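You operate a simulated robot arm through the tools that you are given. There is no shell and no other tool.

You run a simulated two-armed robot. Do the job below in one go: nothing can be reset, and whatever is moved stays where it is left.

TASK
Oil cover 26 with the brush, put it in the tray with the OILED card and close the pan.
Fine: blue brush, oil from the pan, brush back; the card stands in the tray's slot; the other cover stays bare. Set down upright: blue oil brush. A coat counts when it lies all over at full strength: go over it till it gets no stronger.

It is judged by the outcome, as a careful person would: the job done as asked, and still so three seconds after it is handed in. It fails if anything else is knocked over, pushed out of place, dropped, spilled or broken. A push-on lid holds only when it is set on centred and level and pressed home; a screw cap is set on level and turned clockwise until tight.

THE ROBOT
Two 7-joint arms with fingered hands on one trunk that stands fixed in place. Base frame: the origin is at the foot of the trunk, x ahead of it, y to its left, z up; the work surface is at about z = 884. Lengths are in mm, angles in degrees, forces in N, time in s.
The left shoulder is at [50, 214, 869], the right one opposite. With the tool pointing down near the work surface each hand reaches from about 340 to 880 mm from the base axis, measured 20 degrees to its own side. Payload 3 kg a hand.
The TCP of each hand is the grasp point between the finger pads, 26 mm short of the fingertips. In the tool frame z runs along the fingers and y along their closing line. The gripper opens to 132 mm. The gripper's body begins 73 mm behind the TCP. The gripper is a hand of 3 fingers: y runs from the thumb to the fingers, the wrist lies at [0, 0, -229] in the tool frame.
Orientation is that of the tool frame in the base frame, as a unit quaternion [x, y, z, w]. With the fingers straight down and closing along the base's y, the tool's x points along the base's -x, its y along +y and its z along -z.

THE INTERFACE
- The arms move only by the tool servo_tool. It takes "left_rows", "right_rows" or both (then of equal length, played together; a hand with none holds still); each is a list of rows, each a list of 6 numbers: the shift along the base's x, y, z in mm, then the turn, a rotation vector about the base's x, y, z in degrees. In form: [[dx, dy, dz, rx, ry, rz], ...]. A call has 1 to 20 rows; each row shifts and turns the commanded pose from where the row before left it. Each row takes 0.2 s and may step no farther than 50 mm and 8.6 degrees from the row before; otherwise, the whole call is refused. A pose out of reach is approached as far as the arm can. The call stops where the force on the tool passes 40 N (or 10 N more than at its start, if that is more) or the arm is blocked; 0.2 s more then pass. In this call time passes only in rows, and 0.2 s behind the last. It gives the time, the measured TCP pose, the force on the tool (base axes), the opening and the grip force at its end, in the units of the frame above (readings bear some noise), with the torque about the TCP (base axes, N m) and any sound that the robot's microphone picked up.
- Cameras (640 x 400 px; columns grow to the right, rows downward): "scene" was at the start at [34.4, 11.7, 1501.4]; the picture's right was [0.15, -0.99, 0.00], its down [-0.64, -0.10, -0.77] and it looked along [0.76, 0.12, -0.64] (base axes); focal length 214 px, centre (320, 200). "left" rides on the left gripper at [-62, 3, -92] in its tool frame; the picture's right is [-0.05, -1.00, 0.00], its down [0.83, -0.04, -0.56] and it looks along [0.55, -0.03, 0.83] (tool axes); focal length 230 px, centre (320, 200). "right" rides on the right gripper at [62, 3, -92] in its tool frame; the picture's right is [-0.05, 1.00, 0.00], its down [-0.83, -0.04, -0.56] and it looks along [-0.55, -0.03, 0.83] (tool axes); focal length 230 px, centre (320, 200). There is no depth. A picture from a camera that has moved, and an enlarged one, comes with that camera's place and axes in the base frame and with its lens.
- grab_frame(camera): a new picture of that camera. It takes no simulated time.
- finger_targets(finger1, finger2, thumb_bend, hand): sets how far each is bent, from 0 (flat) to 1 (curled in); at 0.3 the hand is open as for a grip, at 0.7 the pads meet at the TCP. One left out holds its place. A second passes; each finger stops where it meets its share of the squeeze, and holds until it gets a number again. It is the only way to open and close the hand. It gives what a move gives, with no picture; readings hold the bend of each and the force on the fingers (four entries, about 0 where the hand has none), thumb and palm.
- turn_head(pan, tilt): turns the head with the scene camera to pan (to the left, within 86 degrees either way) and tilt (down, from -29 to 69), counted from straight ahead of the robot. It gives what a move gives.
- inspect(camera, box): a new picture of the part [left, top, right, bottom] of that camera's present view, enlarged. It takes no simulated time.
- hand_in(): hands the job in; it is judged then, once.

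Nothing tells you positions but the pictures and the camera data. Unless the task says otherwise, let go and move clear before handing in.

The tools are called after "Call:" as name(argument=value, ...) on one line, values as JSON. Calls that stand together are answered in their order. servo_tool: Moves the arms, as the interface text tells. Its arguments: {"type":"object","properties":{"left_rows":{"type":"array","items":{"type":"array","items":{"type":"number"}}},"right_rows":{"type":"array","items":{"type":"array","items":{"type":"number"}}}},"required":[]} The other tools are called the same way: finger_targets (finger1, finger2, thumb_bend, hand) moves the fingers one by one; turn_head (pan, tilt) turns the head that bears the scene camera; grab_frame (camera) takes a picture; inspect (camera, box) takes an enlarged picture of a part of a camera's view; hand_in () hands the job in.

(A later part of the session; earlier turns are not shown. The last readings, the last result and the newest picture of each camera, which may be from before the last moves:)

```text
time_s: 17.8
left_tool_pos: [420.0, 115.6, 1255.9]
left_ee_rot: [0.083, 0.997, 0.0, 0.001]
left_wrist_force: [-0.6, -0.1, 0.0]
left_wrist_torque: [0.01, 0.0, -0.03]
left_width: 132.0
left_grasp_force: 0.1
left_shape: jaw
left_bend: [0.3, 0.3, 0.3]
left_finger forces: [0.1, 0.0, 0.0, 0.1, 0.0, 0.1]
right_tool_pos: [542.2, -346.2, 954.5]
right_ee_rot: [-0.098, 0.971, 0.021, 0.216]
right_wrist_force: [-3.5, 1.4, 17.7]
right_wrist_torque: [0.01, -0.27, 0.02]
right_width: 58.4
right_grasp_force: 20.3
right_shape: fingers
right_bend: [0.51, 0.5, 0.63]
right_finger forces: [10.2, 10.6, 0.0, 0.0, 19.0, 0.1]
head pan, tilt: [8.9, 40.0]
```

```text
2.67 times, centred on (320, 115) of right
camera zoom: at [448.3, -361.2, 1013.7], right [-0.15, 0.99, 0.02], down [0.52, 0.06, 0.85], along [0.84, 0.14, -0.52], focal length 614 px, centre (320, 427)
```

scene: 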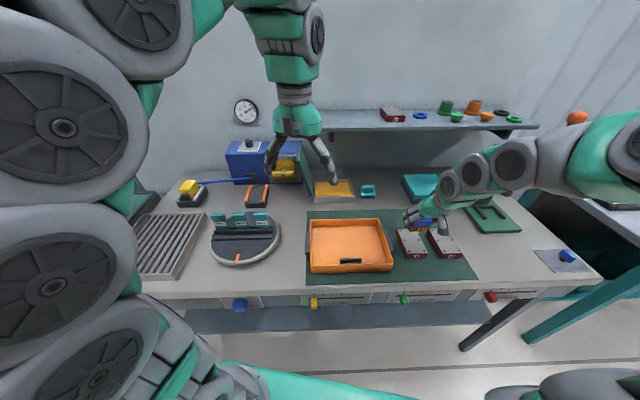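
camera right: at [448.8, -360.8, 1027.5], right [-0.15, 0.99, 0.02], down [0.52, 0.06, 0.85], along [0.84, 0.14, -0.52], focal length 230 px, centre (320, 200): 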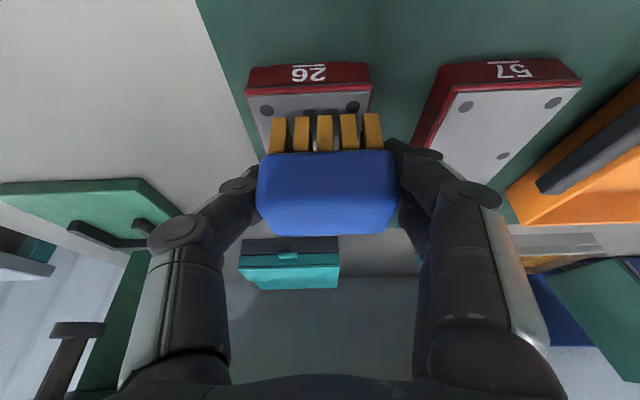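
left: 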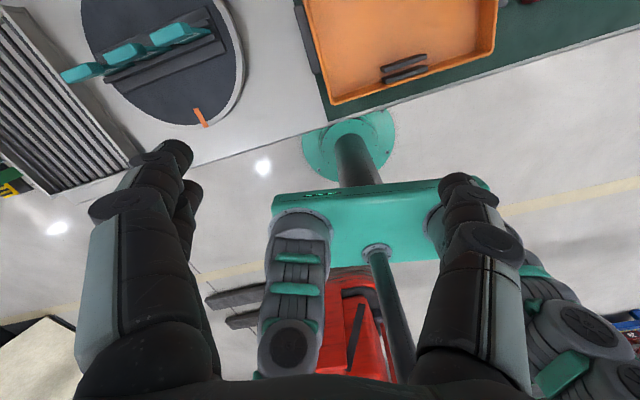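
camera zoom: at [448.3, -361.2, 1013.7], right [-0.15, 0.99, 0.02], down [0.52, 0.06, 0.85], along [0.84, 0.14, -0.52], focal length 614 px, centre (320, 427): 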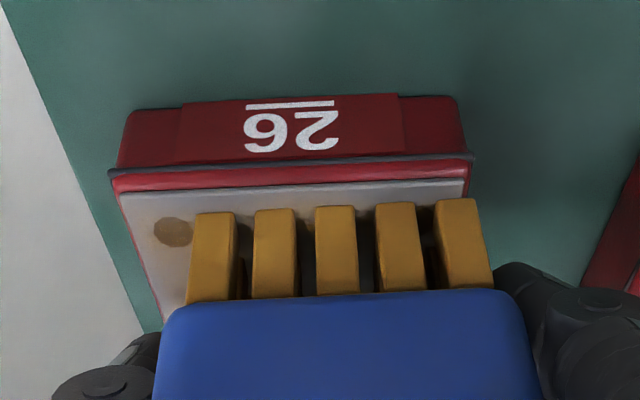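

Contact is made at 17.7 N, so I'll ease up slightly, cover the near edge, and stroke the left lane toward the far end.

Call:
servo_tool(right_rows=[[-6.8, -1.5, 1, 0, 0, 0], [9.8, 2.1, 0, 0, 0, 0], [14.7, 3.1, 0, 0, 0, 0], [14.7, 3.1, 0, 0, 0, 0], [14.7, 3.1, 0, 0, 0, 0], [14.7, 3.1, 0, 0, 0, 0], [14.7, 3.1, 0, 0, 0, 0]])

Call:
grab_frame(camera="right")

Call:
inspect(camera="scene", box=[380, 200, 500, 275])

```text
time_s: 19.4
left_tool_pos: [420.5, 117.0, 1254.3]
left_ee_rot: [0.082, 0.997, 0.0, 0.0]
left_wrist_force: [-0.8, 0.4, 1.3]
left_wrist_torque: [0.01, 0.01, 0.01]
left_width: 132.1
left_grasp_force: 0.0
left_shape: jaw
left_bend: [0.3, 0.3, 0.3]
left_finger forces: [0.0, 0.0, 0.0, 0.0, 0.1, 0.1]
right_tool_pos: [617.7, -330.5, 958.3]
right_ee_rot: [-0.098, 0.972, 0.022, 0.215]
right_wrist_force: [-0.1, 0.3, -0.5]
right_wrist_torque: [-0.05, 0.02, 0.01]
right_width: 58.2
right_grasp_force: 18.1
right_shape: fingers
right_bend: [0.51, 0.5, 0.63]
right_finger forces: [8.7, 9.7, 0.0, 0.1, 18.4, 0.1]
head pan, tilt: [8.9, 40.0]
```

```text
taken
camera right: at [523.9, -344.2, 1017.0], right [-0.15, 0.99, 0.02], down [0.52, 0.06, 0.85], along [0.84, 0.14, -0.52], focal length 230 px, centre (320, 200)
```

right: 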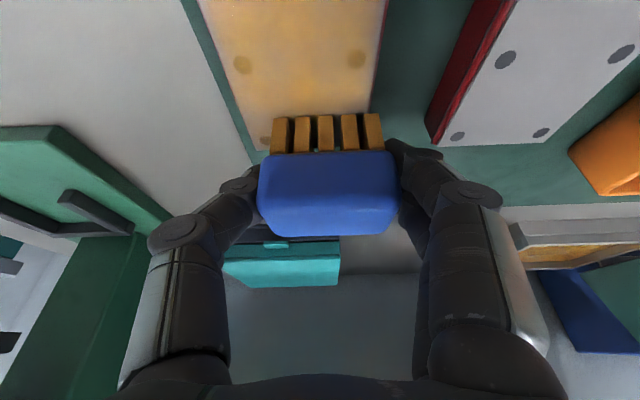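

```text
5.33 times, centred on (440, 238) of scene
camera zoom: at [34.4, 11.7, 1501.4], right [0.15, -0.99, 0.0], down [-0.64, -0.1, -0.77], along [0.76, 0.12, -0.64], focal length 1144 px, centre (-320, 0)
```

zoom: 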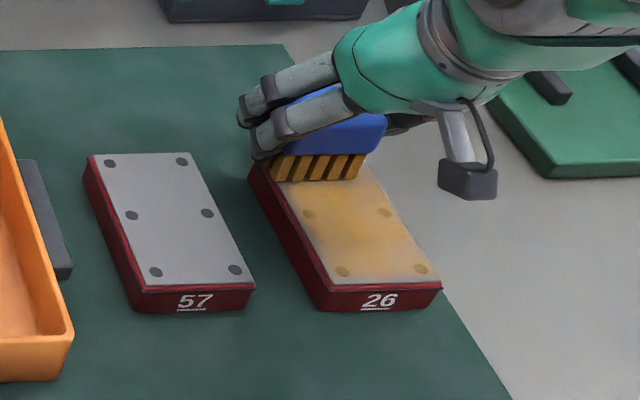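

The oil is going on. I'll look closely at the coat so far.

Call:
inspect(camera="scene", box=[420, 220, 470, 262])

Call:
inspect(camera="right", box=[180, 0, 420, 160])

```text
9.52 times, centred on (445, 241) of scene
camera zoom: at [34.4, 11.7, 1501.4], right [0.15, -0.99, 0.0], down [-0.64, -0.1, -0.77], along [0.76, 0.12, -0.64], focal length 2043 px, centre (-870, -190)
```

zoom: 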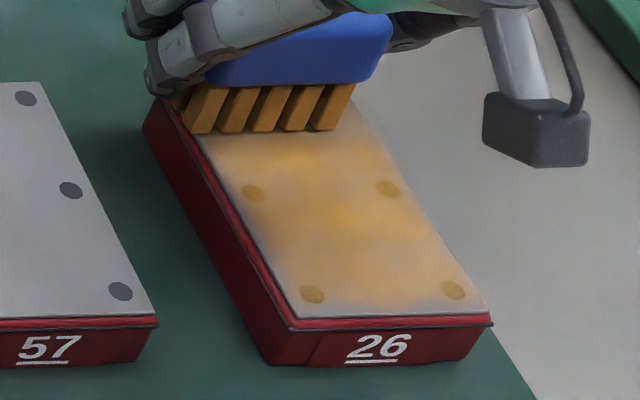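

```text
2.50 times, centred on (300, 80) of right
camera zoom: at [523.9, -344.2, 1017.0], right [-0.15, 0.99, 0.02], down [0.52, 0.06, 0.85], along [0.84, 0.14, -0.52], focal length 575 px, centre (370, 500)
```

zoom: 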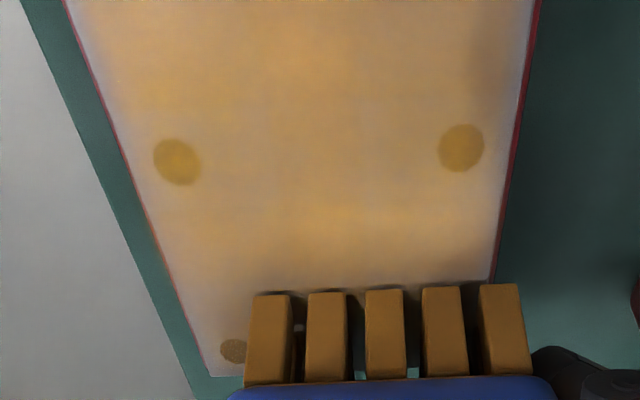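

The coat is fainter at the edges, and contact was lost toward the far end. I'll press lightly again, shift to the right lane, and check the force.

Call:
servo_tool(right_rows=[[-2, 0, -3, 0, 0, -1], [2.3, -13, 0, 0, 0, -1], [2.3, -13, 0, 0, 0, 0]])

Call:
inspect(camera="right", box=[180, 0, 420, 160])

```text
time_s: 20.2
left_tool_pos: [420.2, 117.3, 1255.5]
left_ee_rot: [0.081, 0.997, 0.0, 0.0]
left_wrist_force: [-0.5, -0.6, 1.0]
left_wrist_torque: [0.01, 0.01, -0.03]
left_width: 132.0
left_grasp_force: 0.0
left_shape: jaw
left_bend: [0.3, 0.3, 0.3]
left_finger forces: [0.0, 0.1, 0.0, 0.0, 0.1, 0.0]
right_tool_pos: [620.7, -354.4, 956.4]
right_ee_rot: [-0.08, 0.973, 0.018, 0.216]
right_wrist_force: [0.4, 4.2, 13.8]
right_wrist_torque: [0.09, -0.25, 0.11]
right_width: 58.2
right_grasp_force: 19.6
right_shape: fingers
right_bend: [0.51, 0.5, 0.63]
right_finger forces: [10.6, 11.1, 0.0, 0.0, 17.2, 0.1]
head pan, tilt: [8.9, 40.0]
```

```text
2.50 times, centred on (300, 80) of right
camera zoom: at [527.2, -365.8, 1013.4], right [-0.12, 0.99, 0.02], down [0.52, 0.04, 0.85], along [0.85, 0.11, -0.52], focal length 575 px, centre (370, 500)
```

zoom: 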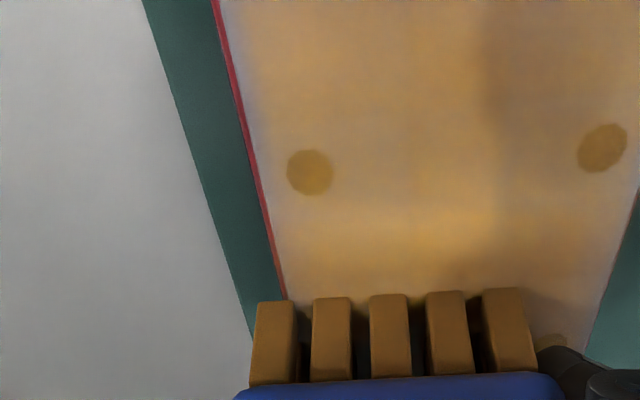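

Contact is about 14 N. I'll stroke the right lane back toward the near end.

Call:
servo_tool(right_rows=[[-12, 1, 0.5, 0, 0, 0], [-12, -2, 0, 0, 0, 0], [-12, -2, 0, 0, 0, 0], [-12, -2, 0, 0, 0, 0], [-12, -2, 0, 0, 0, 0], [-12, -2, 0, 0, 0, 0], [-10, -1.5, 0, 0, 0, 0]])

Call:
grab_frame(camera="right")

Call:
inspect(camera="scene", box=[410, 210, 480, 268])

```text
time_s: 21.8
left_tool_pos: [421.1, 118.2, 1255.6]
left_ee_rot: [0.082, 0.997, 0.0, 0.0]
left_wrist_force: [0.5, -0.5, 0.4]
left_wrist_torque: [-0.02, 0.0, -0.01]
left_width: 132.0
left_grasp_force: 0.1
left_shape: jaw
left_bend: [0.3, 0.3, 0.3]
left_finger forces: [0.0, 0.1, 0.1, 0.0, 0.0, 0.1]
right_tool_pos: [539.4, -365.7, 955.7]
right_ee_rot: [-0.081, 0.973, 0.017, 0.214]
right_wrist_force: [0.7, -0.3, 4.0]
right_wrist_torque: [-0.09, -0.17, 0.02]
right_width: 58.3
right_grasp_force: 18.9
right_shape: fingers
right_bend: [0.51, 0.5, 0.63]
right_finger forces: [9.3, 9.3, 0.1, 0.0, 18.8, 0.1]
head pan, tilt: [8.9, 40.0]
```

```text
taken
camera right: at [445.1, -377.4, 1013.7], right [-0.12, 0.99, 0.02], down [0.52, 0.04, 0.85], along [0.85, 0.11, -0.52], focal length 230 px, centre (320, 200)
```

right: 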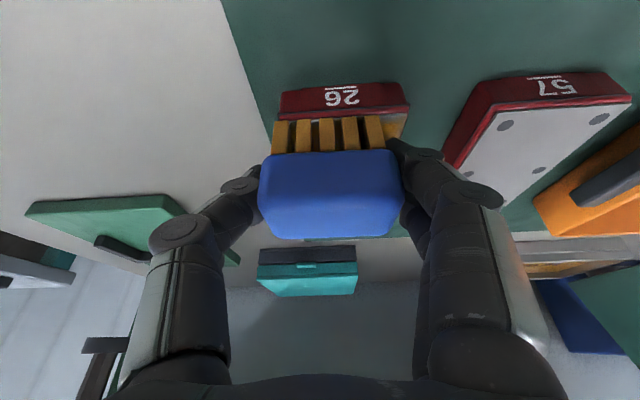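

```text
6.90 times, centred on (445, 239) of scene
camera zoom: at [34.3, 11.7, 1501.4], right [0.15, -0.99, 0.0], down [-0.64, -0.1, -0.77], along [0.76, 0.12, -0.64], focal length 1479 px, centre (-542, -69)
```

zoom: 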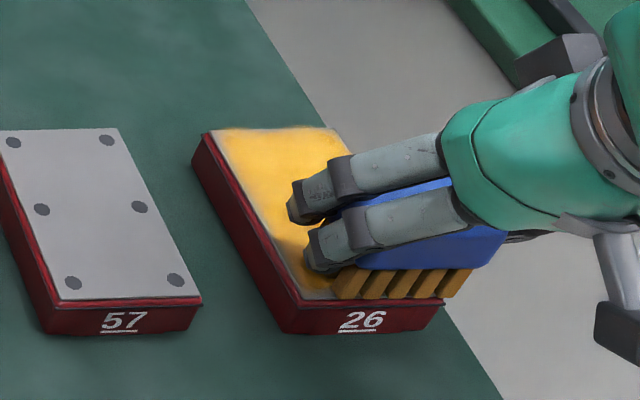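

The coat is getting strong. Next I'll sweep the near edge across to the left lane and stroke to the far end again.

Call:
servo_tool(right_rows=[[-5, -1, -1, 0, 0, 0], [1, 10, 0, 0, 0, 0], [1, 10, 0, 0, 0, 0], [11, 3, 0, 0, 0, 0], [12.5, 2.1, 0, 0, 0, 0], [12.5, 2.1, 0, 0, 0, 0], [12.5, 2.1, 0, 0, 0, 0], [12.5, 2.1, 0, 0, 0, 0], [12.5, 2.1, 0, 0, 0, 0], [13, 2.1, 0, 0, 0, 0]])

Call:
inspect(camera="right", box=[180, 0, 420, 160])

Call:
inspect(camera="scene", box=[410, 210, 480, 268])

```text
time_s: 24.0
left_tool_pos: [421.2, 117.9, 1254.7]
left_ee_rot: [0.082, 0.997, 0.0, 0.0]
left_wrist_force: [-0.6, -0.2, -0.2]
left_wrist_torque: [0.02, 0.02, 0.0]
left_width: 131.6
left_grasp_force: 0.0
left_shape: jaw
left_bend: [0.3, 0.3, 0.3]
left_finger forces: [0.0, 0.0, 0.0, 0.0, 0.0, 0.0]
right_tool_pos: [621.4, -331.1, 953.3]
right_ee_rot: [-0.08, 0.973, 0.018, 0.215]
right_wrist_force: [-2.3, -0.3, 7.9]
right_wrist_torque: [0.16, 0.04, 0.04]
right_width: 57.7
right_grasp_force: 17.8
right_shape: fingers
right_bend: [0.52, 0.51, 0.63]
right_finger forces: [9.1, 9.3, 0.1, 0.0, 17.6, 0.0]
head pan, tilt: [8.9, 40.0]
```

```text
2.50 times, centred on (300, 80) of right
camera zoom: at [528.0, -343.1, 1012.5], right [-0.12, 0.99, 0.02], down [0.52, 0.04, 0.85], along [0.85, 0.11, -0.52], focal length 575 px, centre (370, 500)
```

zoom: 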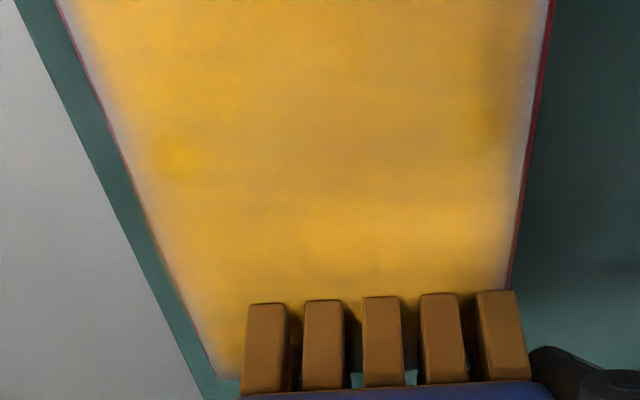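

```text
6.90 times, centred on (445, 239) of scene
camera zoom: at [34.3, 11.7, 1501.4], right [0.15, -0.99, 0.0], down [-0.64, -0.1, -0.77], along [0.76, 0.12, -0.64], focal length 1479 px, centre (-542, -69)
```

zoom: 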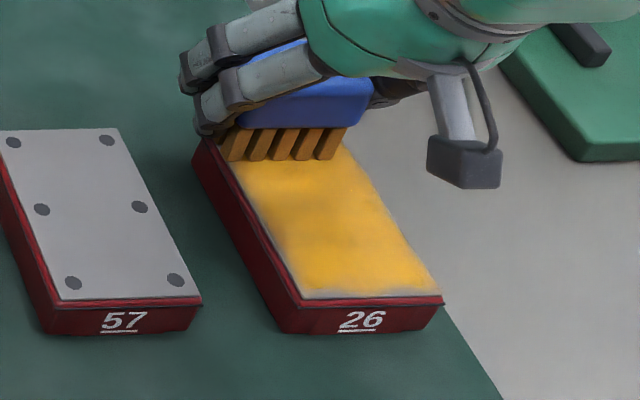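

The middle is full, but the edges are still thin. I'll run a perimeter pass with a few millimetres of overhang.

Call:
servo_tool(right_rows=[[-1, 6, 0, 0, 0, 0], [-13.1, -2.2, 0, 0, 0, 0], [-13.1, -2.2, 0, 0, 0, 0], [-13.1, -2.2, 0, 0, 0, 0], [-13.1, -2.2, 0, 0, 0, 0], [-13.1, -2.2, 0, 0, 0, 0], [-13.1, -2.2, 0, 0, 0, 0], [-13.1, -2.2, 0, 0, 0, 0], [1.7, -10, 0, 0, 0, 0], [1.7, -10, 0, 0, 0, 0], [1.7, -10, 0, 0, 0, 0]])

Call:
inspect(camera="right", box=[200, 40, 440, 190])

Call:
inspect(camera="scene", box=[410, 210, 480, 268])

```text
time_s: 26.4
left_tool_pos: [419.3, 118.2, 1255.1]
left_ee_rot: [0.082, 0.997, -0.001, 0.0]
left_wrist_force: [0.1, 0.1, 0.7]
left_wrist_torque: [-0.02, -0.02, 0.0]
left_width: 131.9
left_grasp_force: 0.0
left_shape: jaw
left_bend: [0.3, 0.3, 0.3]
left_finger forces: [0.0, 0.0, 0.0, 0.0, 0.0, 0.0]
right_tool_pos: [535.0, -370.6, 953.2]
right_ee_rot: [-0.079, 0.973, 0.017, 0.214]
right_wrist_force: [-0.2, 1.4, 4.0]
right_wrist_torque: [0.15, -0.02, 0.0]
right_width: 57.8
right_grasp_force: 18.1
right_shape: fingers
right_bend: [0.51, 0.51, 0.63]
right_finger forces: [9.5, 9.8, 0.0, 0.0, 17.7, 0.0]
head pan, tilt: [8.9, 40.0]
```

```text
2.67 times, centred on (320, 115) of right
camera zoom: at [441.4, -382.6, 1012.2], right [-0.12, 0.99, 0.02], down [0.52, 0.04, 0.85], along [0.85, 0.11, -0.52], focal length 614 px, centre (320, 427)
```

zoom: 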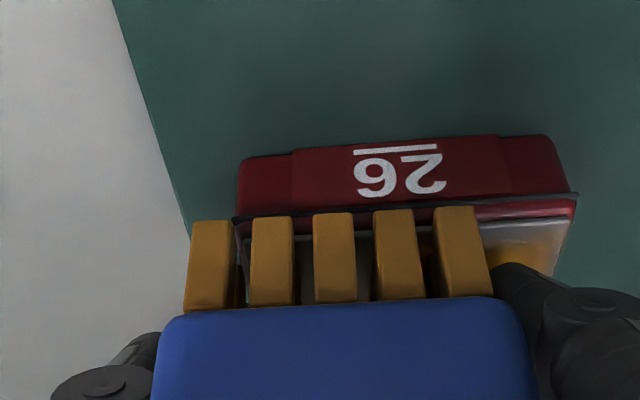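

```text
6.90 times, centred on (445, 239) of scene
camera zoom: at [34.3, 11.7, 1501.4], right [0.15, -0.99, 0.0], down [-0.64, -0.1, -0.77], along [0.76, 0.12, -0.64], focal length 1479 px, centre (-542, -69)
```

zoom: 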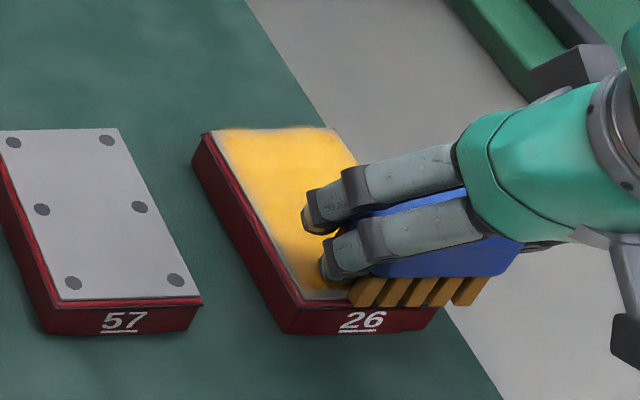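

The right end overhangs enough. I'll continue up the right edge to the far end and sweep the far edge.

Call:
servo_tool(right_rows=[[-3, 3, -0.5, 0, 0, 0], [13.4, 2.6, 0, 0, 0, 0], [13.4, 2.3, 0, 0, 0, 0], [13.4, 2.3, 0, 0, 0, 0], [13.4, 2.3, 0, 0, 0, 0], [13.4, 2.3, 0, 0, 0, 0], [13.4, 2.3, 0, 0, 0, 0], [14, 2.3, 0, 0, 0, 0], [-1.7, 10, 0, 0, 0, 0], [-1.7, 10, 0, 0, 0, 0], [-1.7, 10, 0, 0, 0, 0]])

Call:
inspect(camera="right", box=[180, 0, 420, 160])

Call:
inspect(camera="scene", box=[410, 210, 480, 268])

```text
time_s: 28.8
left_tool_pos: [420.5, 117.9, 1255.1]
left_ee_rot: [0.081, 0.997, -0.001, -0.001]
left_wrist_force: [-0.9, 0.2, 0.7]
left_wrist_torque: [0.01, 0.04, -0.01]
left_width: 132.0
left_grasp_force: 0.0
left_shape: jaw
left_bend: [0.3, 0.3, 0.3]
left_finger forces: [0.1, 0.0, 0.1, 0.0, 0.0, 0.0]
right_tool_pos: [620.6, -320.6, 953.5]
right_ee_rot: [-0.082, 0.973, 0.018, 0.214]
right_wrist_force: [0.4, -2.6, 5.5]
right_wrist_torque: [0.03, -0.06, -0.02]
right_width: 57.3
right_grasp_force: 18.2
right_shape: fingers
right_bend: [0.52, 0.51, 0.63]
right_finger forces: [8.7, 9.2, 0.0, 0.1, 18.7, 0.0]
head pan, tilt: [8.9, 40.0]
```

```text
2.50 times, centred on (300, 80) of right
camera zoom: at [527.3, -332.7, 1011.2], right [-0.12, 0.99, 0.02], down [0.52, 0.04, 0.85], along [0.85, 0.11, -0.52], focal length 575 px, centre (370, 500)
```

zoom: 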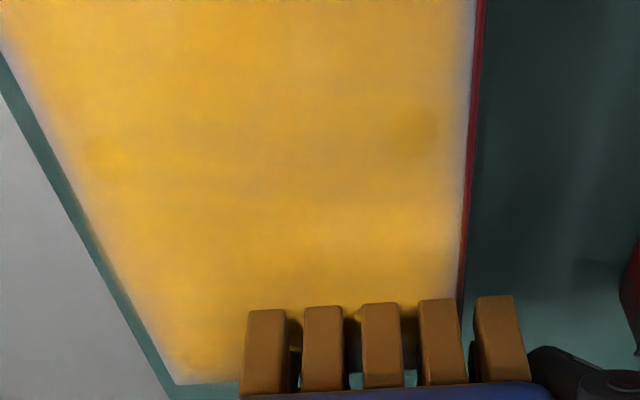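

```text
6.90 times, centred on (445, 239) of scene
camera zoom: at [34.3, 11.7, 1501.4], right [0.15, -0.99, 0.0], down [-0.64, -0.1, -0.77], along [0.76, 0.12, -0.64], focal length 1479 px, centre (-542, -69)
```

zoom: 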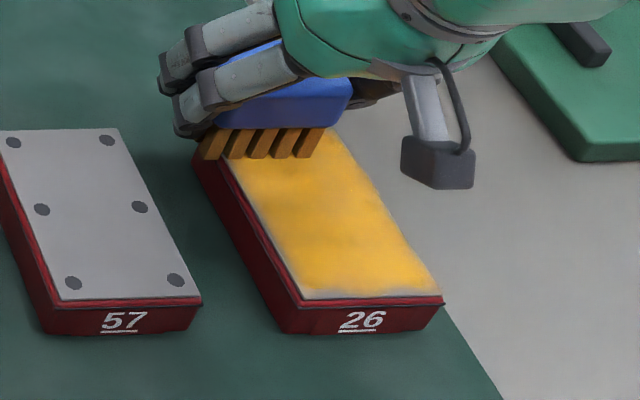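

Thin strips remain along the left, near and right edges. I'll run another perimeter pass with more overhang.

Call:
servo_tool(right_rows=[[-13.6, -2.3, 0, 0, 0, 0], [-13.6, -2.3, 0, 0, 0, 0], [-13.6, -2.3, 0, 0, 0, 0], [-13.6, -2.3, 0, 0, 0, 0], [-13.6, -2.3, 0, 0, 0, 0], [-13.6, -2.3, 0, 0, 0, 0], [-13.6, -2.3, 0, 0, 0, 0], [0, 0, 0, 0, 0, 0]])

Call:
inspect(camera="right", box=[200, 40, 440, 190])

Call:
inspect(camera="scene", box=[410, 210, 480, 268])

```text
time_s: 30.6
left_tool_pos: [419.9, 116.1, 1255.4]
left_ee_rot: [0.081, 0.997, -0.001, 0.0]
left_wrist_force: [1.0, -0.8, 0.8]
left_wrist_torque: [0.04, -0.01, 0.01]
left_width: 131.9
left_grasp_force: 0.1
left_shape: jaw
left_bend: [0.3, 0.3, 0.3]
left_finger forces: [0.1, 0.1, 0.1, 0.1, 0.0, 0.0]
right_tool_pos: [526.1, -338.4, 953.8]
right_ee_rot: [-0.081, 0.973, 0.018, 0.214]
right_wrist_force: [-0.5, 0.2, -0.1]
right_wrist_torque: [0.01, -0.01, 0.0]
right_width: 57.2
right_grasp_force: 17.5
right_shape: fingers
right_bend: [0.52, 0.5, 0.63]
right_finger forces: [8.9, 9.3, 0.0, 0.1, 17.4, 0.0]
head pan, tilt: [8.9, 40.0]
```

```text
2.67 times, centred on (320, 115) of right
camera zoom: at [432.9, -349.5, 1011.7], right [-0.12, 0.99, 0.02], down [0.52, 0.04, 0.85], along [0.85, 0.11, -0.52], focal length 614 px, centre (320, 427)
```

zoom: 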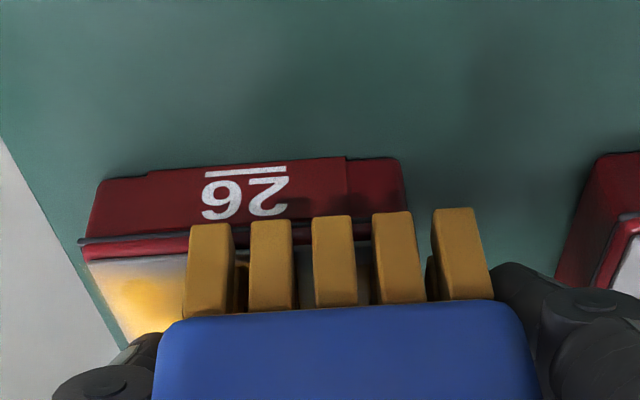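

```text
6.90 times, centred on (445, 239) of scene
camera zoom: at [34.4, 11.7, 1501.4], right [0.15, -0.99, 0.0], down [-0.64, -0.1, -0.77], along [0.76, 0.12, -0.64], focal length 1479 px, centre (-542, -69)
```

zoom: 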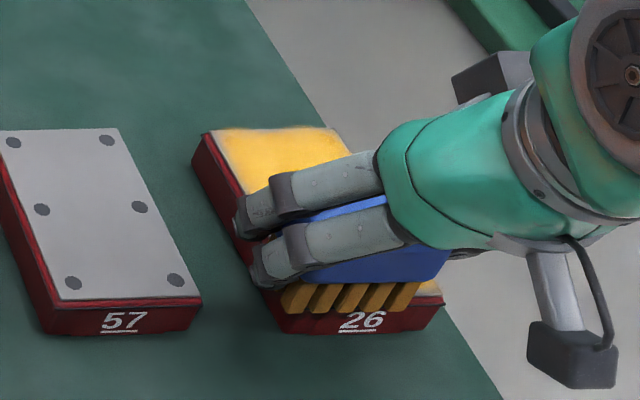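

I'm over the near edge but have no contact. I'll press slightly and sweep the near edge rightwards and back.

Call:
servo_tool(right_rows=[[1, 0, -2, 0, 0, 0], [0, 0, -1, 0, 0, 0], [1.5, -9.5, 0, 0, 0, 0], [1.7, -9.5, 0, 0, 0, 0], [1.7, -9.5, 0, 0, 0, 0], [1.7, -9.5, 0, 0, 0, 0], [0, 0, 0, 0, 0, 0]])

Call:
inspect(camera="right", box=[200, 40, 440, 190])

```text
time_s: 32.2
left_tool_pos: [419.9, 116.8, 1255.5]
left_ee_rot: [0.083, 0.997, 0.0, 0.0]
left_wrist_force: [-0.5, 0.0, -0.3]
left_wrist_torque: [-0.03, 0.02, 0.0]
left_width: 131.8
left_grasp_force: 0.1
left_shape: jaw
left_bend: [0.3, 0.3, 0.3]
left_finger forces: [0.0, 0.0, 0.0, 0.0, 0.0, 0.0]
right_tool_pos: [534.0, -374.8, 949.1]
right_ee_rot: [-0.081, 0.973, 0.017, 0.215]
right_wrist_force: [0.1, 2.7, 10.3]
right_wrist_torque: [0.26, -0.03, 0.01]
right_width: 53.9
right_grasp_force: 15.1
right_shape: fingers
right_bend: [0.52, 0.5, 0.64]
right_finger forces: [9.1, 8.4, 0.0, 0.0, 13.6, 0.1]
head pan, tilt: [8.9, 40.0]
```

```text
2.67 times, centred on (320, 115) of right
camera zoom: at [439.3, -387.0, 1007.6], right [-0.12, 0.99, 0.02], down [0.52, 0.04, 0.85], along [0.85, 0.11, -0.52], focal length 614 px, centre (320, 427)
```

zoom: 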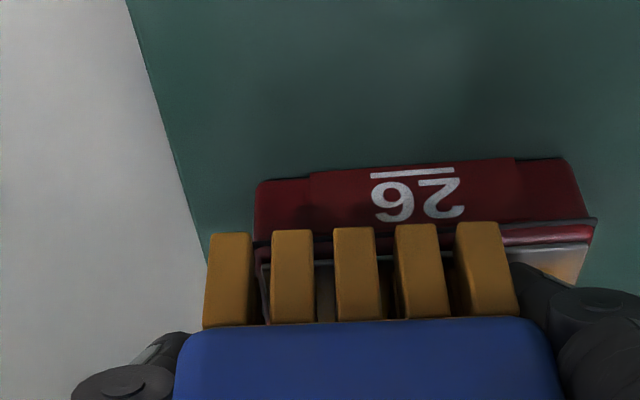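

The brush is creeping in the grip, so I'll lift a little, re-tighten and check how it sits.

Call:
servo_tool(right_rows=[[0, 0, 10, 0, 0, 0], [0, 0, 20, 0, 0, 0]])

Call:
finger_targets(hand="right", finger1=0.8, finger2=0.8, thumb_bend=0.8)

Call:
grab_frame(camera="right")

Call:
inspect(camera="scene", box=[410, 200, 490, 268])

```text
time_s: 32.8
left_tool_pos: [420.2, 117.1, 1254.2]
left_ee_rot: [0.083, 0.997, 0.0, 0.0]
left_wrist_force: [-0.5, 0.5, 0.6]
left_wrist_torque: [-0.04, -0.03, -0.03]
left_width: 131.9
left_grasp_force: 0.0
left_shape: jaw
left_bend: [0.3, 0.3, 0.3]
left_finger forces: [0.1, 0.0, 0.0, 0.0, 0.1, 0.0]
right_tool_pos: [533.5, -376.1, 979.2]
right_ee_rot: [-0.081, 0.974, 0.018, 0.212]
right_wrist_force: [-0.3, -0.5, -0.7]
right_wrist_torque: [-0.01, 0.0, 0.0]
right_width: 53.9
right_grasp_force: 16.8
right_shape: fingers
right_bend: [0.52, 0.5, 0.64]
right_finger forces: [8.3, 8.9, 0.0, 0.0, 16.2, 0.0]
head pan, tilt: [8.9, 40.0]
```

```text
time_s: 33.8
left_tool_pos: [420.0, 118.4, 1255.1]
left_ee_rot: [0.082, 0.997, 0.0, 0.0]
left_wrist_force: [-0.2, -0.4, 0.2]
left_wrist_torque: [0.01, 0.03, -0.03]
left_width: 131.8
left_grasp_force: 0.0
left_shape: jaw
left_bend: [0.3, 0.3, 0.3]
left_finger forces: [0.1, 0.0, 0.0, 0.0, 0.0, 0.0]
right_tool_pos: [534.5, -376.2, 980.4]
right_ee_rot: [-0.081, 0.973, 0.017, 0.215]
right_wrist_force: [-0.3, 0.5, -0.9]
right_wrist_torque: [-0.02, 0.0, 0.01]
right_width: 53.3
right_grasp_force: 21.5
right_shape: fingers
right_bend: [0.5, 0.48, 0.64]
right_finger forces: [11.7, 10.0, 0.0, 0.0, 21.3, 0.0]
head pan, tilt: [8.9, 40.0]
```

```text
taken
camera right: at [439.9, -387.7, 1038.8], right [-0.12, 0.99, 0.02], down [0.52, 0.04, 0.85], along [0.85, 0.11, -0.52], focal length 230 px, centre (320, 200)
```

right: 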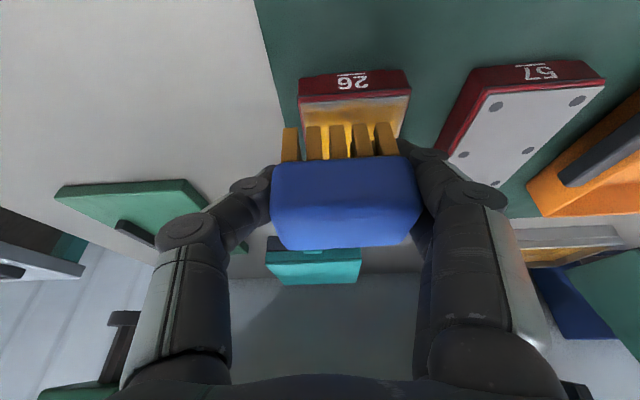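

```text
5.88 times, centred on (450, 234) of scene
camera zoom: at [34.4, 11.7, 1501.4], right [0.15, -0.99, 0.0], down [-0.64, -0.1, -0.77], along [0.76, 0.12, -0.64], focal length 1262 px, centre (-445, 0)
```

zoom: 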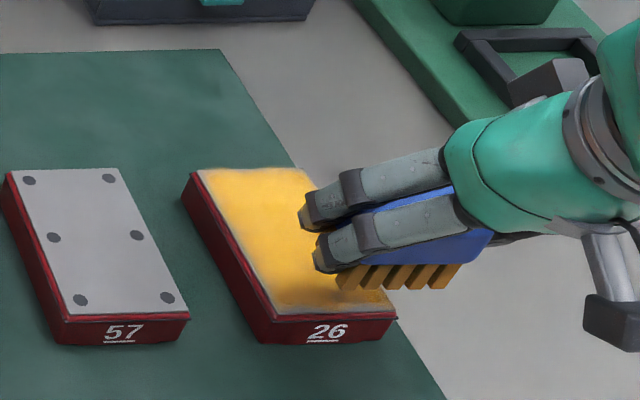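

Call:
inspect(camera="right", box=[230, 50, 450, 270])

Call:
inspect(camera="scene", box=[425, 215, 480, 260])

```text
1.82 times, centred on (340, 160) of right
camera zoom: at [439.9, -387.7, 1038.8], right [-0.12, 0.99, 0.02], down [0.52, 0.04, 0.85], along [0.85, 0.11, -0.52], focal length 418 px, centre (284, 273)
```

zoom: 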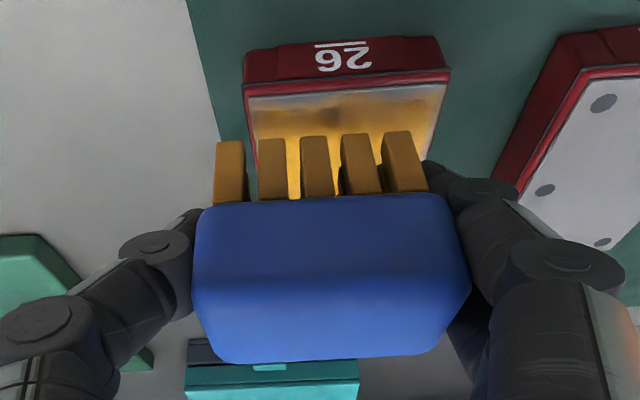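

```text
8.89 times, centred on (452, 238) of scene
camera zoom: at [34.4, 11.7, 1501.4], right [0.15, -0.99, 0.0], down [-0.64, -0.1, -0.77], along [0.76, 0.12, -0.64], focal length 1906 px, centre (-858, -133)
```

zoom: 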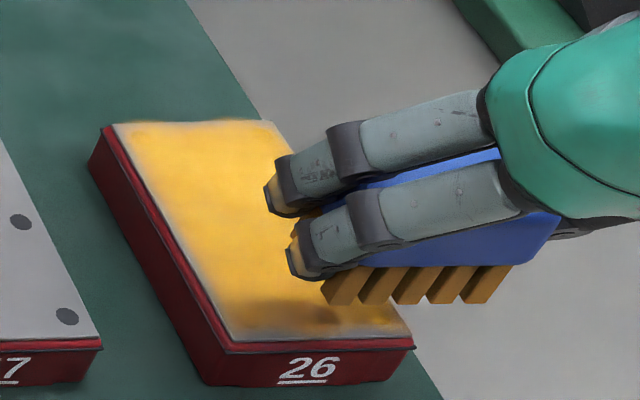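

The brush has slid about 13 mm sideways and a few mm up in the hand but stays upright. I'll set it down at its home spot, regrip it lower and centred, and then redip.

Call:
servo_tool(right_rows=[[0, 0, 27, 0, 0, 0], [38.8, 23.1, 0, 0, 0, 0], [38.8, 23.1, 0, 0, 0, 0], [38.8, 23.1, 0, 0, 0, 0], [38.8, 23.1, 0, 0, 0, 0], [38.8, 23.1, 0, 0, 0, 0], [38.8, 23.1, 0, 0, 0, 0], [38.8, 23.1, 0, 0, 0, 0], [38.8, 23.1, 0, 0, 0, 0], [0, 0, -25, 0, 0, 0], [0, 0, -25, 0, 0, 0]])

Call:
grab_frame(camera="right")

Call:
inspect(camera="scene", box=[340, 150, 470, 270])

```text
time_s: 36.2
left_tool_pos: [421.0, 117.2, 1254.4]
left_ee_rot: [0.083, 0.997, 0.001, -0.001]
left_wrist_force: [0.5, -0.1, -0.3]
left_wrist_torque: [0.01, 0.02, -0.01]
left_width: 131.8
left_grasp_force: 0.1
left_shape: jaw
left_bend: [0.3, 0.3, 0.3]
left_finger forces: [0.1, 0.0, 0.0, 0.0, 0.1, 0.0]
right_tool_pos: [841.5, -191.5, 957.6]
right_ee_rot: [-0.081, 0.973, 0.019, 0.215]
right_wrist_force: [0.3, -0.1, -0.3]
right_wrist_torque: [0.02, -0.02, 0.01]
right_width: 53.0
right_grasp_force: 21.3
right_shape: fingers
right_bend: [0.5, 0.48, 0.65]
right_finger forces: [11.3, 9.7, 0.0, 0.0, 21.2, 0.0]
head pan, tilt: [8.9, 40.0]
```

```text
taken
camera right: at [747.6, -202.9, 1015.6], right [-0.12, 0.99, 0.02], down [0.52, 0.04, 0.85], along [0.85, 0.11, -0.52], focal length 230 px, centre (320, 200)
```

right: 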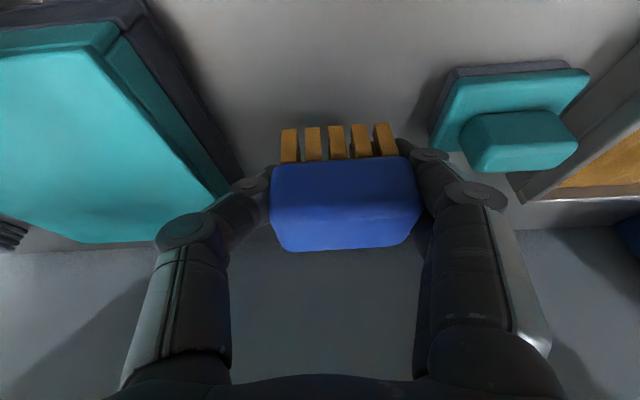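

```text
3.33 times, centred on (405, 210) of scene
camera zoom: at [34.4, 11.7, 1501.4], right [0.15, -0.99, 0.0], down [-0.64, -0.1, -0.77], along [0.76, 0.12, -0.64], focal length 715 px, centre (37, 167)
```

zoom: 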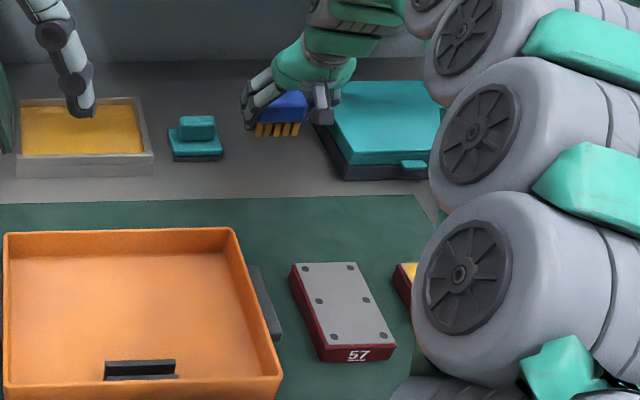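

The bristles are above the home spot, with the front edge mid-point at about (829, −182). I'll lower to contact.

Call:
servo_tool(right_rows=[[1, 1, -15, 0, 0, 0], [0, 0, -12, 0, 0, 0], [0, 0, -4, 0, 0, 0], [0, 0, -2, 0, 0, 0]])

Call:
inspect(camera="right", box=[230, 50, 450, 270])

```text
time_s: 37.2
left_tool_pos: [420.4, 117.0, 1255.1]
left_ee_rot: [0.081, 0.997, 0.0, 0.0]
left_wrist_force: [-0.4, -0.5, 0.4]
left_wrist_torque: [-0.02, 0.0, -0.03]
left_width: 131.7
left_grasp_force: 0.2
left_shape: jaw
left_bend: [0.3, 0.3, 0.3]
left_finger forces: [0.0, 0.0, 0.0, 0.0, 0.0, 0.0]
right_tool_pos: [844.2, -191.3, 924.8]
right_ee_rot: [-0.08, 0.973, 0.017, 0.215]
right_wrist_force: [0.8, 0.8, -1.7]
right_wrist_torque: [0.01, 0.01, 0.02]
right_width: 52.8
right_grasp_force: 20.7
right_shape: fingers
right_bend: [0.5, 0.48, 0.65]
right_finger forces: [11.3, 9.7, 0.1, 0.0, 21.1, 0.1]
head pan, tilt: [8.9, 40.0]
```

```text
1.82 times, centred on (340, 160) of right
camera zoom: at [751.1, -202.0, 983.7], right [-0.12, 0.99, 0.02], down [0.52, 0.04, 0.85], along [0.85, 0.11, -0.52], focal length 418 px, centre (284, 273)
```

zoom: 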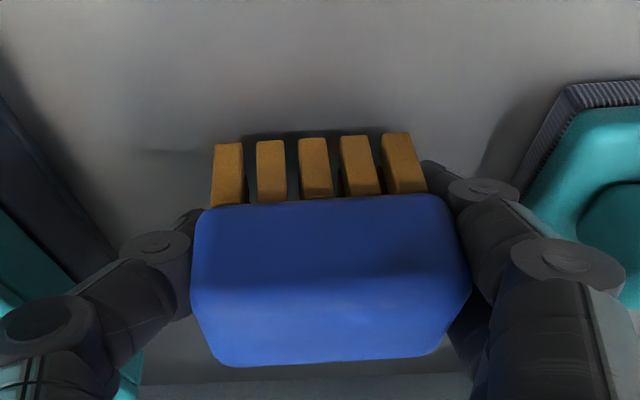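

Call:
servo_tool(right_rows=[[0, 0, -2, 0, 0, 0], [0, 0, -2, 0, 0, 0]])

Call:
inspect(camera="right", box=[230, 50, 450, 270])

```text
time_s: 37.8
left_tool_pos: [420.9, 118.0, 1255.7]
left_ee_rot: [0.082, 0.997, 0.0, 0.0]
left_wrist_force: [-0.7, 0.1, 0.6]
left_wrist_torque: [-0.02, -0.01, 0.05]
left_width: 132.0
left_grasp_force: 0.0
left_shape: jaw
left_bend: [0.3, 0.3, 0.3]
left_finger forces: [0.0, 0.0, 0.0, 0.0, 0.0, 0.1]
right_tool_pos: [845.3, -190.1, 921.3]
right_ee_rot: [-0.081, 0.973, 0.018, 0.216]
right_wrist_force: [0.6, 0.0, -0.3]
right_wrist_torque: [0.01, 0.0, -0.02]
right_width: 52.8
right_grasp_force: 21.6
right_shape: fingers
right_bend: [0.5, 0.48, 0.65]
right_finger forces: [11.2, 9.7, 0.1, 0.1, 21.2, 0.0]
head pan, tilt: [8.9, 40.0]
```

```text
1.82 times, centred on (340, 160) of right
camera zoom: at [750.7, -201.3, 979.1], right [-0.12, 0.99, 0.02], down [0.52, 0.04, 0.85], along [0.85, 0.11, -0.52], focal length 418 px, centre (284, 273)
```

zoom: 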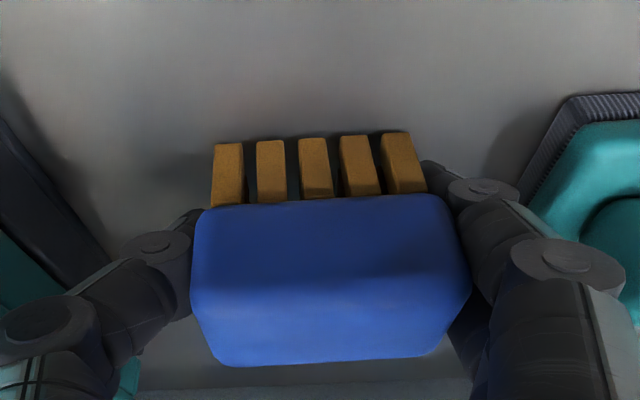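

Call:
servo_tool(right_rows=[[0, 0, -1.5, 0, 0, 0], [0, 0, -1.5, 0, 0, 0]])

```text
time_s: 38.4
left_tool_pos: [420.9, 118.0, 1256.2]
left_ee_rot: [0.081, 0.997, 0.0, 0.001]
left_wrist_force: [-0.4, 0.1, 0.4]
left_wrist_torque: [-0.02, 0.04, 0.0]
left_width: 131.9
left_grasp_force: 0.2
left_shape: jaw
left_bend: [0.3, 0.3, 0.3]
left_finger forces: [0.0, 0.1, 0.0, 0.0, 0.0, 0.0]
right_tool_pos: [846.0, -189.9, 919.1]
right_ee_rot: [-0.082, 0.973, 0.018, 0.215]
right_wrist_force: [0.4, 0.8, -0.4]
right_wrist_torque: [0.02, 0.02, 0.01]
right_width: 52.8
right_grasp_force: 21.3
right_shape: fingers
right_bend: [0.5, 0.48, 0.65]
right_finger forces: [11.3, 9.8, 0.0, 0.0, 21.2, 0.0]
head pan, tilt: [8.9, 40.0]
```

Call:
servo_tool(right_rows=[[-1, -1, -1.5, 0, 0, 0], [0, 0, -1.5, 0, 0, 0]])

Call:
inspect(camera="right", box=[230, 50, 450, 270])

```text
time_s: 39.0
left_tool_pos: [421.0, 116.5, 1254.2]
left_ee_rot: [0.082, 0.997, 0.0, 0.0]
left_wrist_force: [0.0, 0.0, 0.0]
left_wrist_torque: [-0.03, 0.03, -0.03]
left_width: 132.0
left_grasp_force: 0.0
left_shape: jaw
left_bend: [0.3, 0.3, 0.3]
left_finger forces: [0.1, 0.1, 0.1, 0.0, 0.1, 0.1]
right_tool_pos: [844.5, -191.6, 916.8]
right_ee_rot: [-0.08, 0.973, 0.018, 0.216]
right_wrist_force: [3.4, -1.1, 12.5]
right_wrist_torque: [0.5, 0.06, -0.11]
right_width: 52.9
right_grasp_force: 21.9
right_shape: fingers
right_bend: [0.51, 0.48, 0.65]
right_finger forces: [14.2, 9.0, 0.0, 0.0, 20.7, 0.0]
head pan, tilt: [8.9, 40.0]
```

```text
1.82 times, centred on (340, 160) of right
camera zoom: at [750.5, -202.6, 974.1], right [-0.12, 0.99, 0.02], down [0.52, 0.04, 0.85], along [0.85, 0.11, -0.52], focal length 418 px, centre (284, 273)
```

zoom: 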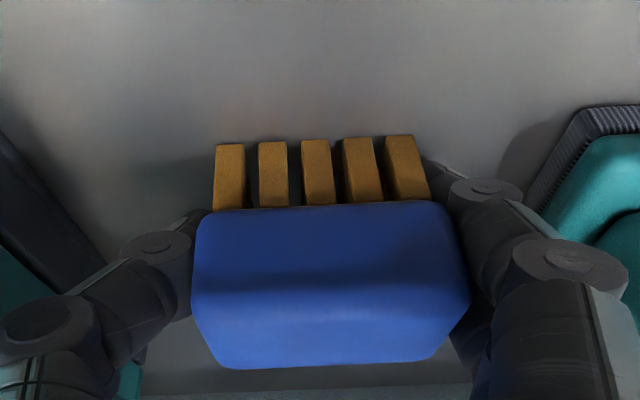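

It's in contact at TCP z 917. I'll open the hand and check how the brush stands.

Call:
finger_targets(hand="right", finger1=0.42, finger2=0.42, thumb_bend=0.45)

Call:
grab_frame(camera="right")

Call:
inspect(camera="scene", box=[350, 160, 430, 210])

```text
time_s: 40.0
left_tool_pos: [419.9, 117.5, 1254.5]
left_ee_rot: [0.081, 0.997, 0.0, 0.0]
left_wrist_force: [0.1, 0.7, -0.9]
left_wrist_torque: [0.04, -0.03, -0.01]
left_width: 131.8
left_grasp_force: 0.2
left_shape: jaw
left_bend: [0.3, 0.3, 0.3]
left_finger forces: [0.0, 0.0, 0.0, 0.0, 0.1, 0.0]
right_tool_pos: [844.8, -190.6, 915.1]
right_ee_rot: [-0.082, 0.973, 0.018, 0.215]
right_wrist_force: [-0.3, -4.2, 17.8]
right_wrist_torque: [0.69, 0.14, 0.07]
right_width: 83.9
right_grasp_force: 9.0
right_shape: fingers
right_bend: [0.47, 0.42, 0.45]
right_finger forces: [17.7, 0.0, 0.0, 0.0, 0.0, 0.0]
head pan, tilt: [8.9, 40.0]
```

```text
taken
camera right: at [750.1, -202.7, 973.6], right [-0.12, 0.99, 0.02], down [0.52, 0.04, 0.85], along [0.85, 0.11, -0.52], focal length 230 px, centre (320, 200)
```

right: 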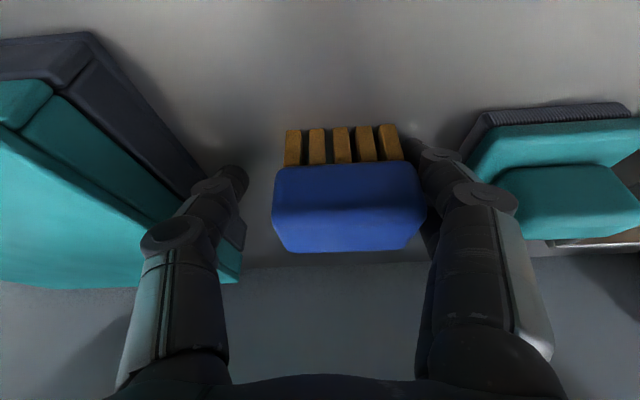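

```text
8.00 times, centred on (390, 185) of scene
camera zoom: at [34.1, 11.6, 1501.4], right [0.15, -0.99, 0.0], down [-0.64, -0.1, -0.77], along [0.76, 0.12, -0.64], focal length 1716 px, centre (-240, 320)
```

zoom: 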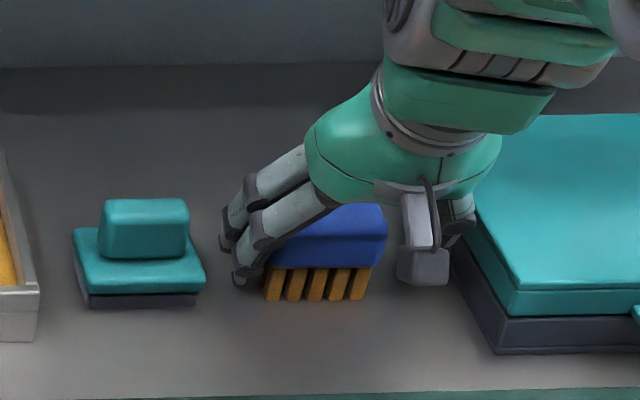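

Finger 1 seems to be pressing on the bench as it opens (17.7 N). I'll raise the hand straight up.

Call:
servo_tool(right_rows=[[0, 0, 4, 0, 0, 0], [0, 0, 6, 0, 0, 0]])

Call:
inspect(camera="right", box=[200, 80, 480, 270])

Call:
inspect(camera="scene", box=[370, 165, 420, 205])

```text
time_s: 40.6
left_tool_pos: [420.7, 117.4, 1255.0]
left_ee_rot: [0.081, 0.997, -0.001, 0.0]
left_wrist_force: [-0.8, -0.2, 0.3]
left_wrist_torque: [0.0, 0.0, -0.02]
left_width: 132.1
left_grasp_force: 0.1
left_shape: jaw
left_bend: [0.3, 0.3, 0.3]
left_finger forces: [0.0, 0.1, 0.0, 0.1, 0.1, 0.1]
right_tool_pos: [844.0, -191.5, 924.7]
right_ee_rot: [-0.08, 0.973, 0.018, 0.214]
right_wrist_force: [-0.3, 0.1, -0.3]
right_wrist_torque: [-0.02, -0.02, -0.01]
right_width: 89.2
right_grasp_force: 0.0
right_shape: fingers
right_bend: [0.42, 0.42, 0.45]
right_finger forces: [0.0, 0.1, 0.0, 0.0, 0.1, 0.0]
head pan, tilt: [8.9, 40.0]
```

```text
2.11 times, centred on (340, 175) of right
camera zoom: at [750.2, -202.6, 982.3], right [-0.12, 0.99, 0.02], down [0.52, 0.04, 0.85], along [0.85, 0.11, -0.52], focal length 484 px, centre (278, 253)
```

zoom: 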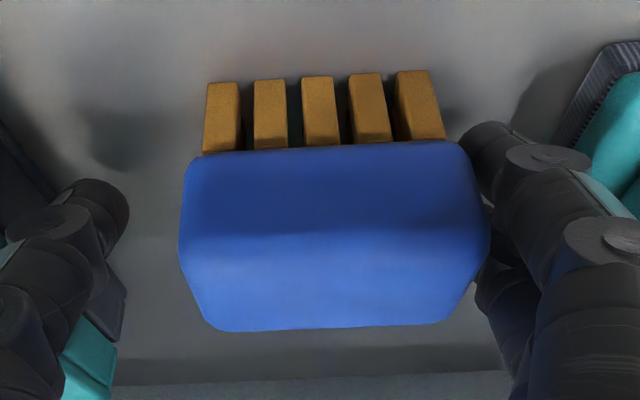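

```text
10.00 times, centred on (395, 185) of scene
camera zoom: at [34.4, 11.7, 1501.4], right [0.16, -0.99, 0.0], down [-0.64, -0.1, -0.77], along [0.76, 0.12, -0.64], focal length 2145 px, centre (-430, 350)
```

zoom: 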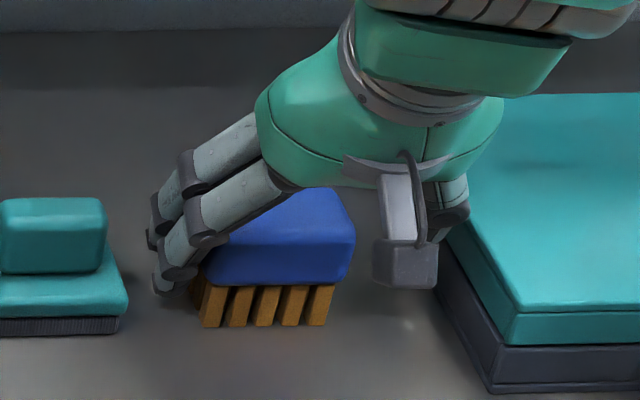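

The brush stands level at home. I'll re-centre the hand on it and regrip slightly lower than before.

Call:
servo_tool(right_rows=[[1, 6.5, 0, 0, 0, 0], [0, 6.5, -1, 0, 0, 0]])

Call:
finger_targets(hand="right", finger1=0.8, finger2=0.8, thumb_bend=0.8)

Call:
inspect(camera="right", box=[200, 80, 480, 270])

```text
time_s: 41.2
left_tool_pos: [420.9, 117.1, 1255.7]
left_ee_rot: [0.082, 0.997, 0.0, 0.0]
left_wrist_force: [-0.1, 0.5, -0.4]
left_wrist_torque: [-0.04, 0.0, -0.02]
left_width: 131.8
left_grasp_force: 0.0
left_shape: jaw
left_bend: [0.3, 0.3, 0.3]
left_finger forces: [0.1, 0.0, 0.0, 0.0, 0.1, 0.0]
right_tool_pos: [845.7, -179.0, 925.0]
right_ee_rot: [-0.081, 0.973, 0.017, 0.215]
right_wrist_force: [0.0, 0.3, -0.3]
right_wrist_torque: [-0.02, 0.0, 0.0]
right_width: 89.1
right_grasp_force: 0.1
right_shape: fingers
right_bend: [0.42, 0.42, 0.45]
right_finger forces: [0.0, 0.0, 0.0, 0.0, 0.0, 0.0]
head pan, tilt: [8.9, 40.0]
```

```text
time_s: 42.2
left_tool_pos: [421.0, 117.3, 1254.6]
left_ee_rot: [0.081, 0.997, 0.0, 0.0]
left_wrist_force: [0.0, -0.9, 0.3]
left_wrist_torque: [0.01, 0.0, -0.02]
left_width: 131.8
left_grasp_force: 0.0
left_shape: jaw
left_bend: [0.3, 0.3, 0.3]
left_finger forces: [0.1, 0.0, 0.0, 0.0, 0.1, 0.0]
right_tool_pos: [845.3, -178.5, 924.0]
right_ee_rot: [-0.08, 0.973, 0.018, 0.215]
right_wrist_force: [0.0, 0.2, -0.2]
right_wrist_torque: [0.01, -0.04, 0.02]
right_width: 57.7
right_grasp_force: 20.0
right_shape: fingers
right_bend: [0.53, 0.52, 0.6]
right_finger forces: [10.6, 8.9, 0.1, 0.0, 20.5, 0.1]
head pan, tilt: [8.9, 40.0]
```

```text
2.11 times, centred on (340, 175) of right
camera zoom: at [751.5, -189.7, 982.4], right [-0.12, 0.99, 0.02], down [0.52, 0.04, 0.85], along [0.85, 0.11, -0.52], focal length 484 px, centre (278, 253)
```

zoom: 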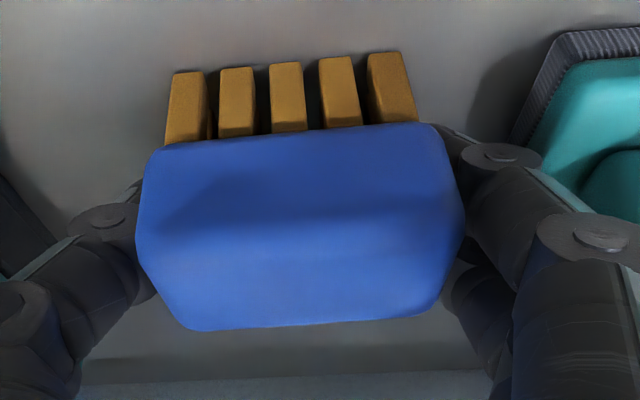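

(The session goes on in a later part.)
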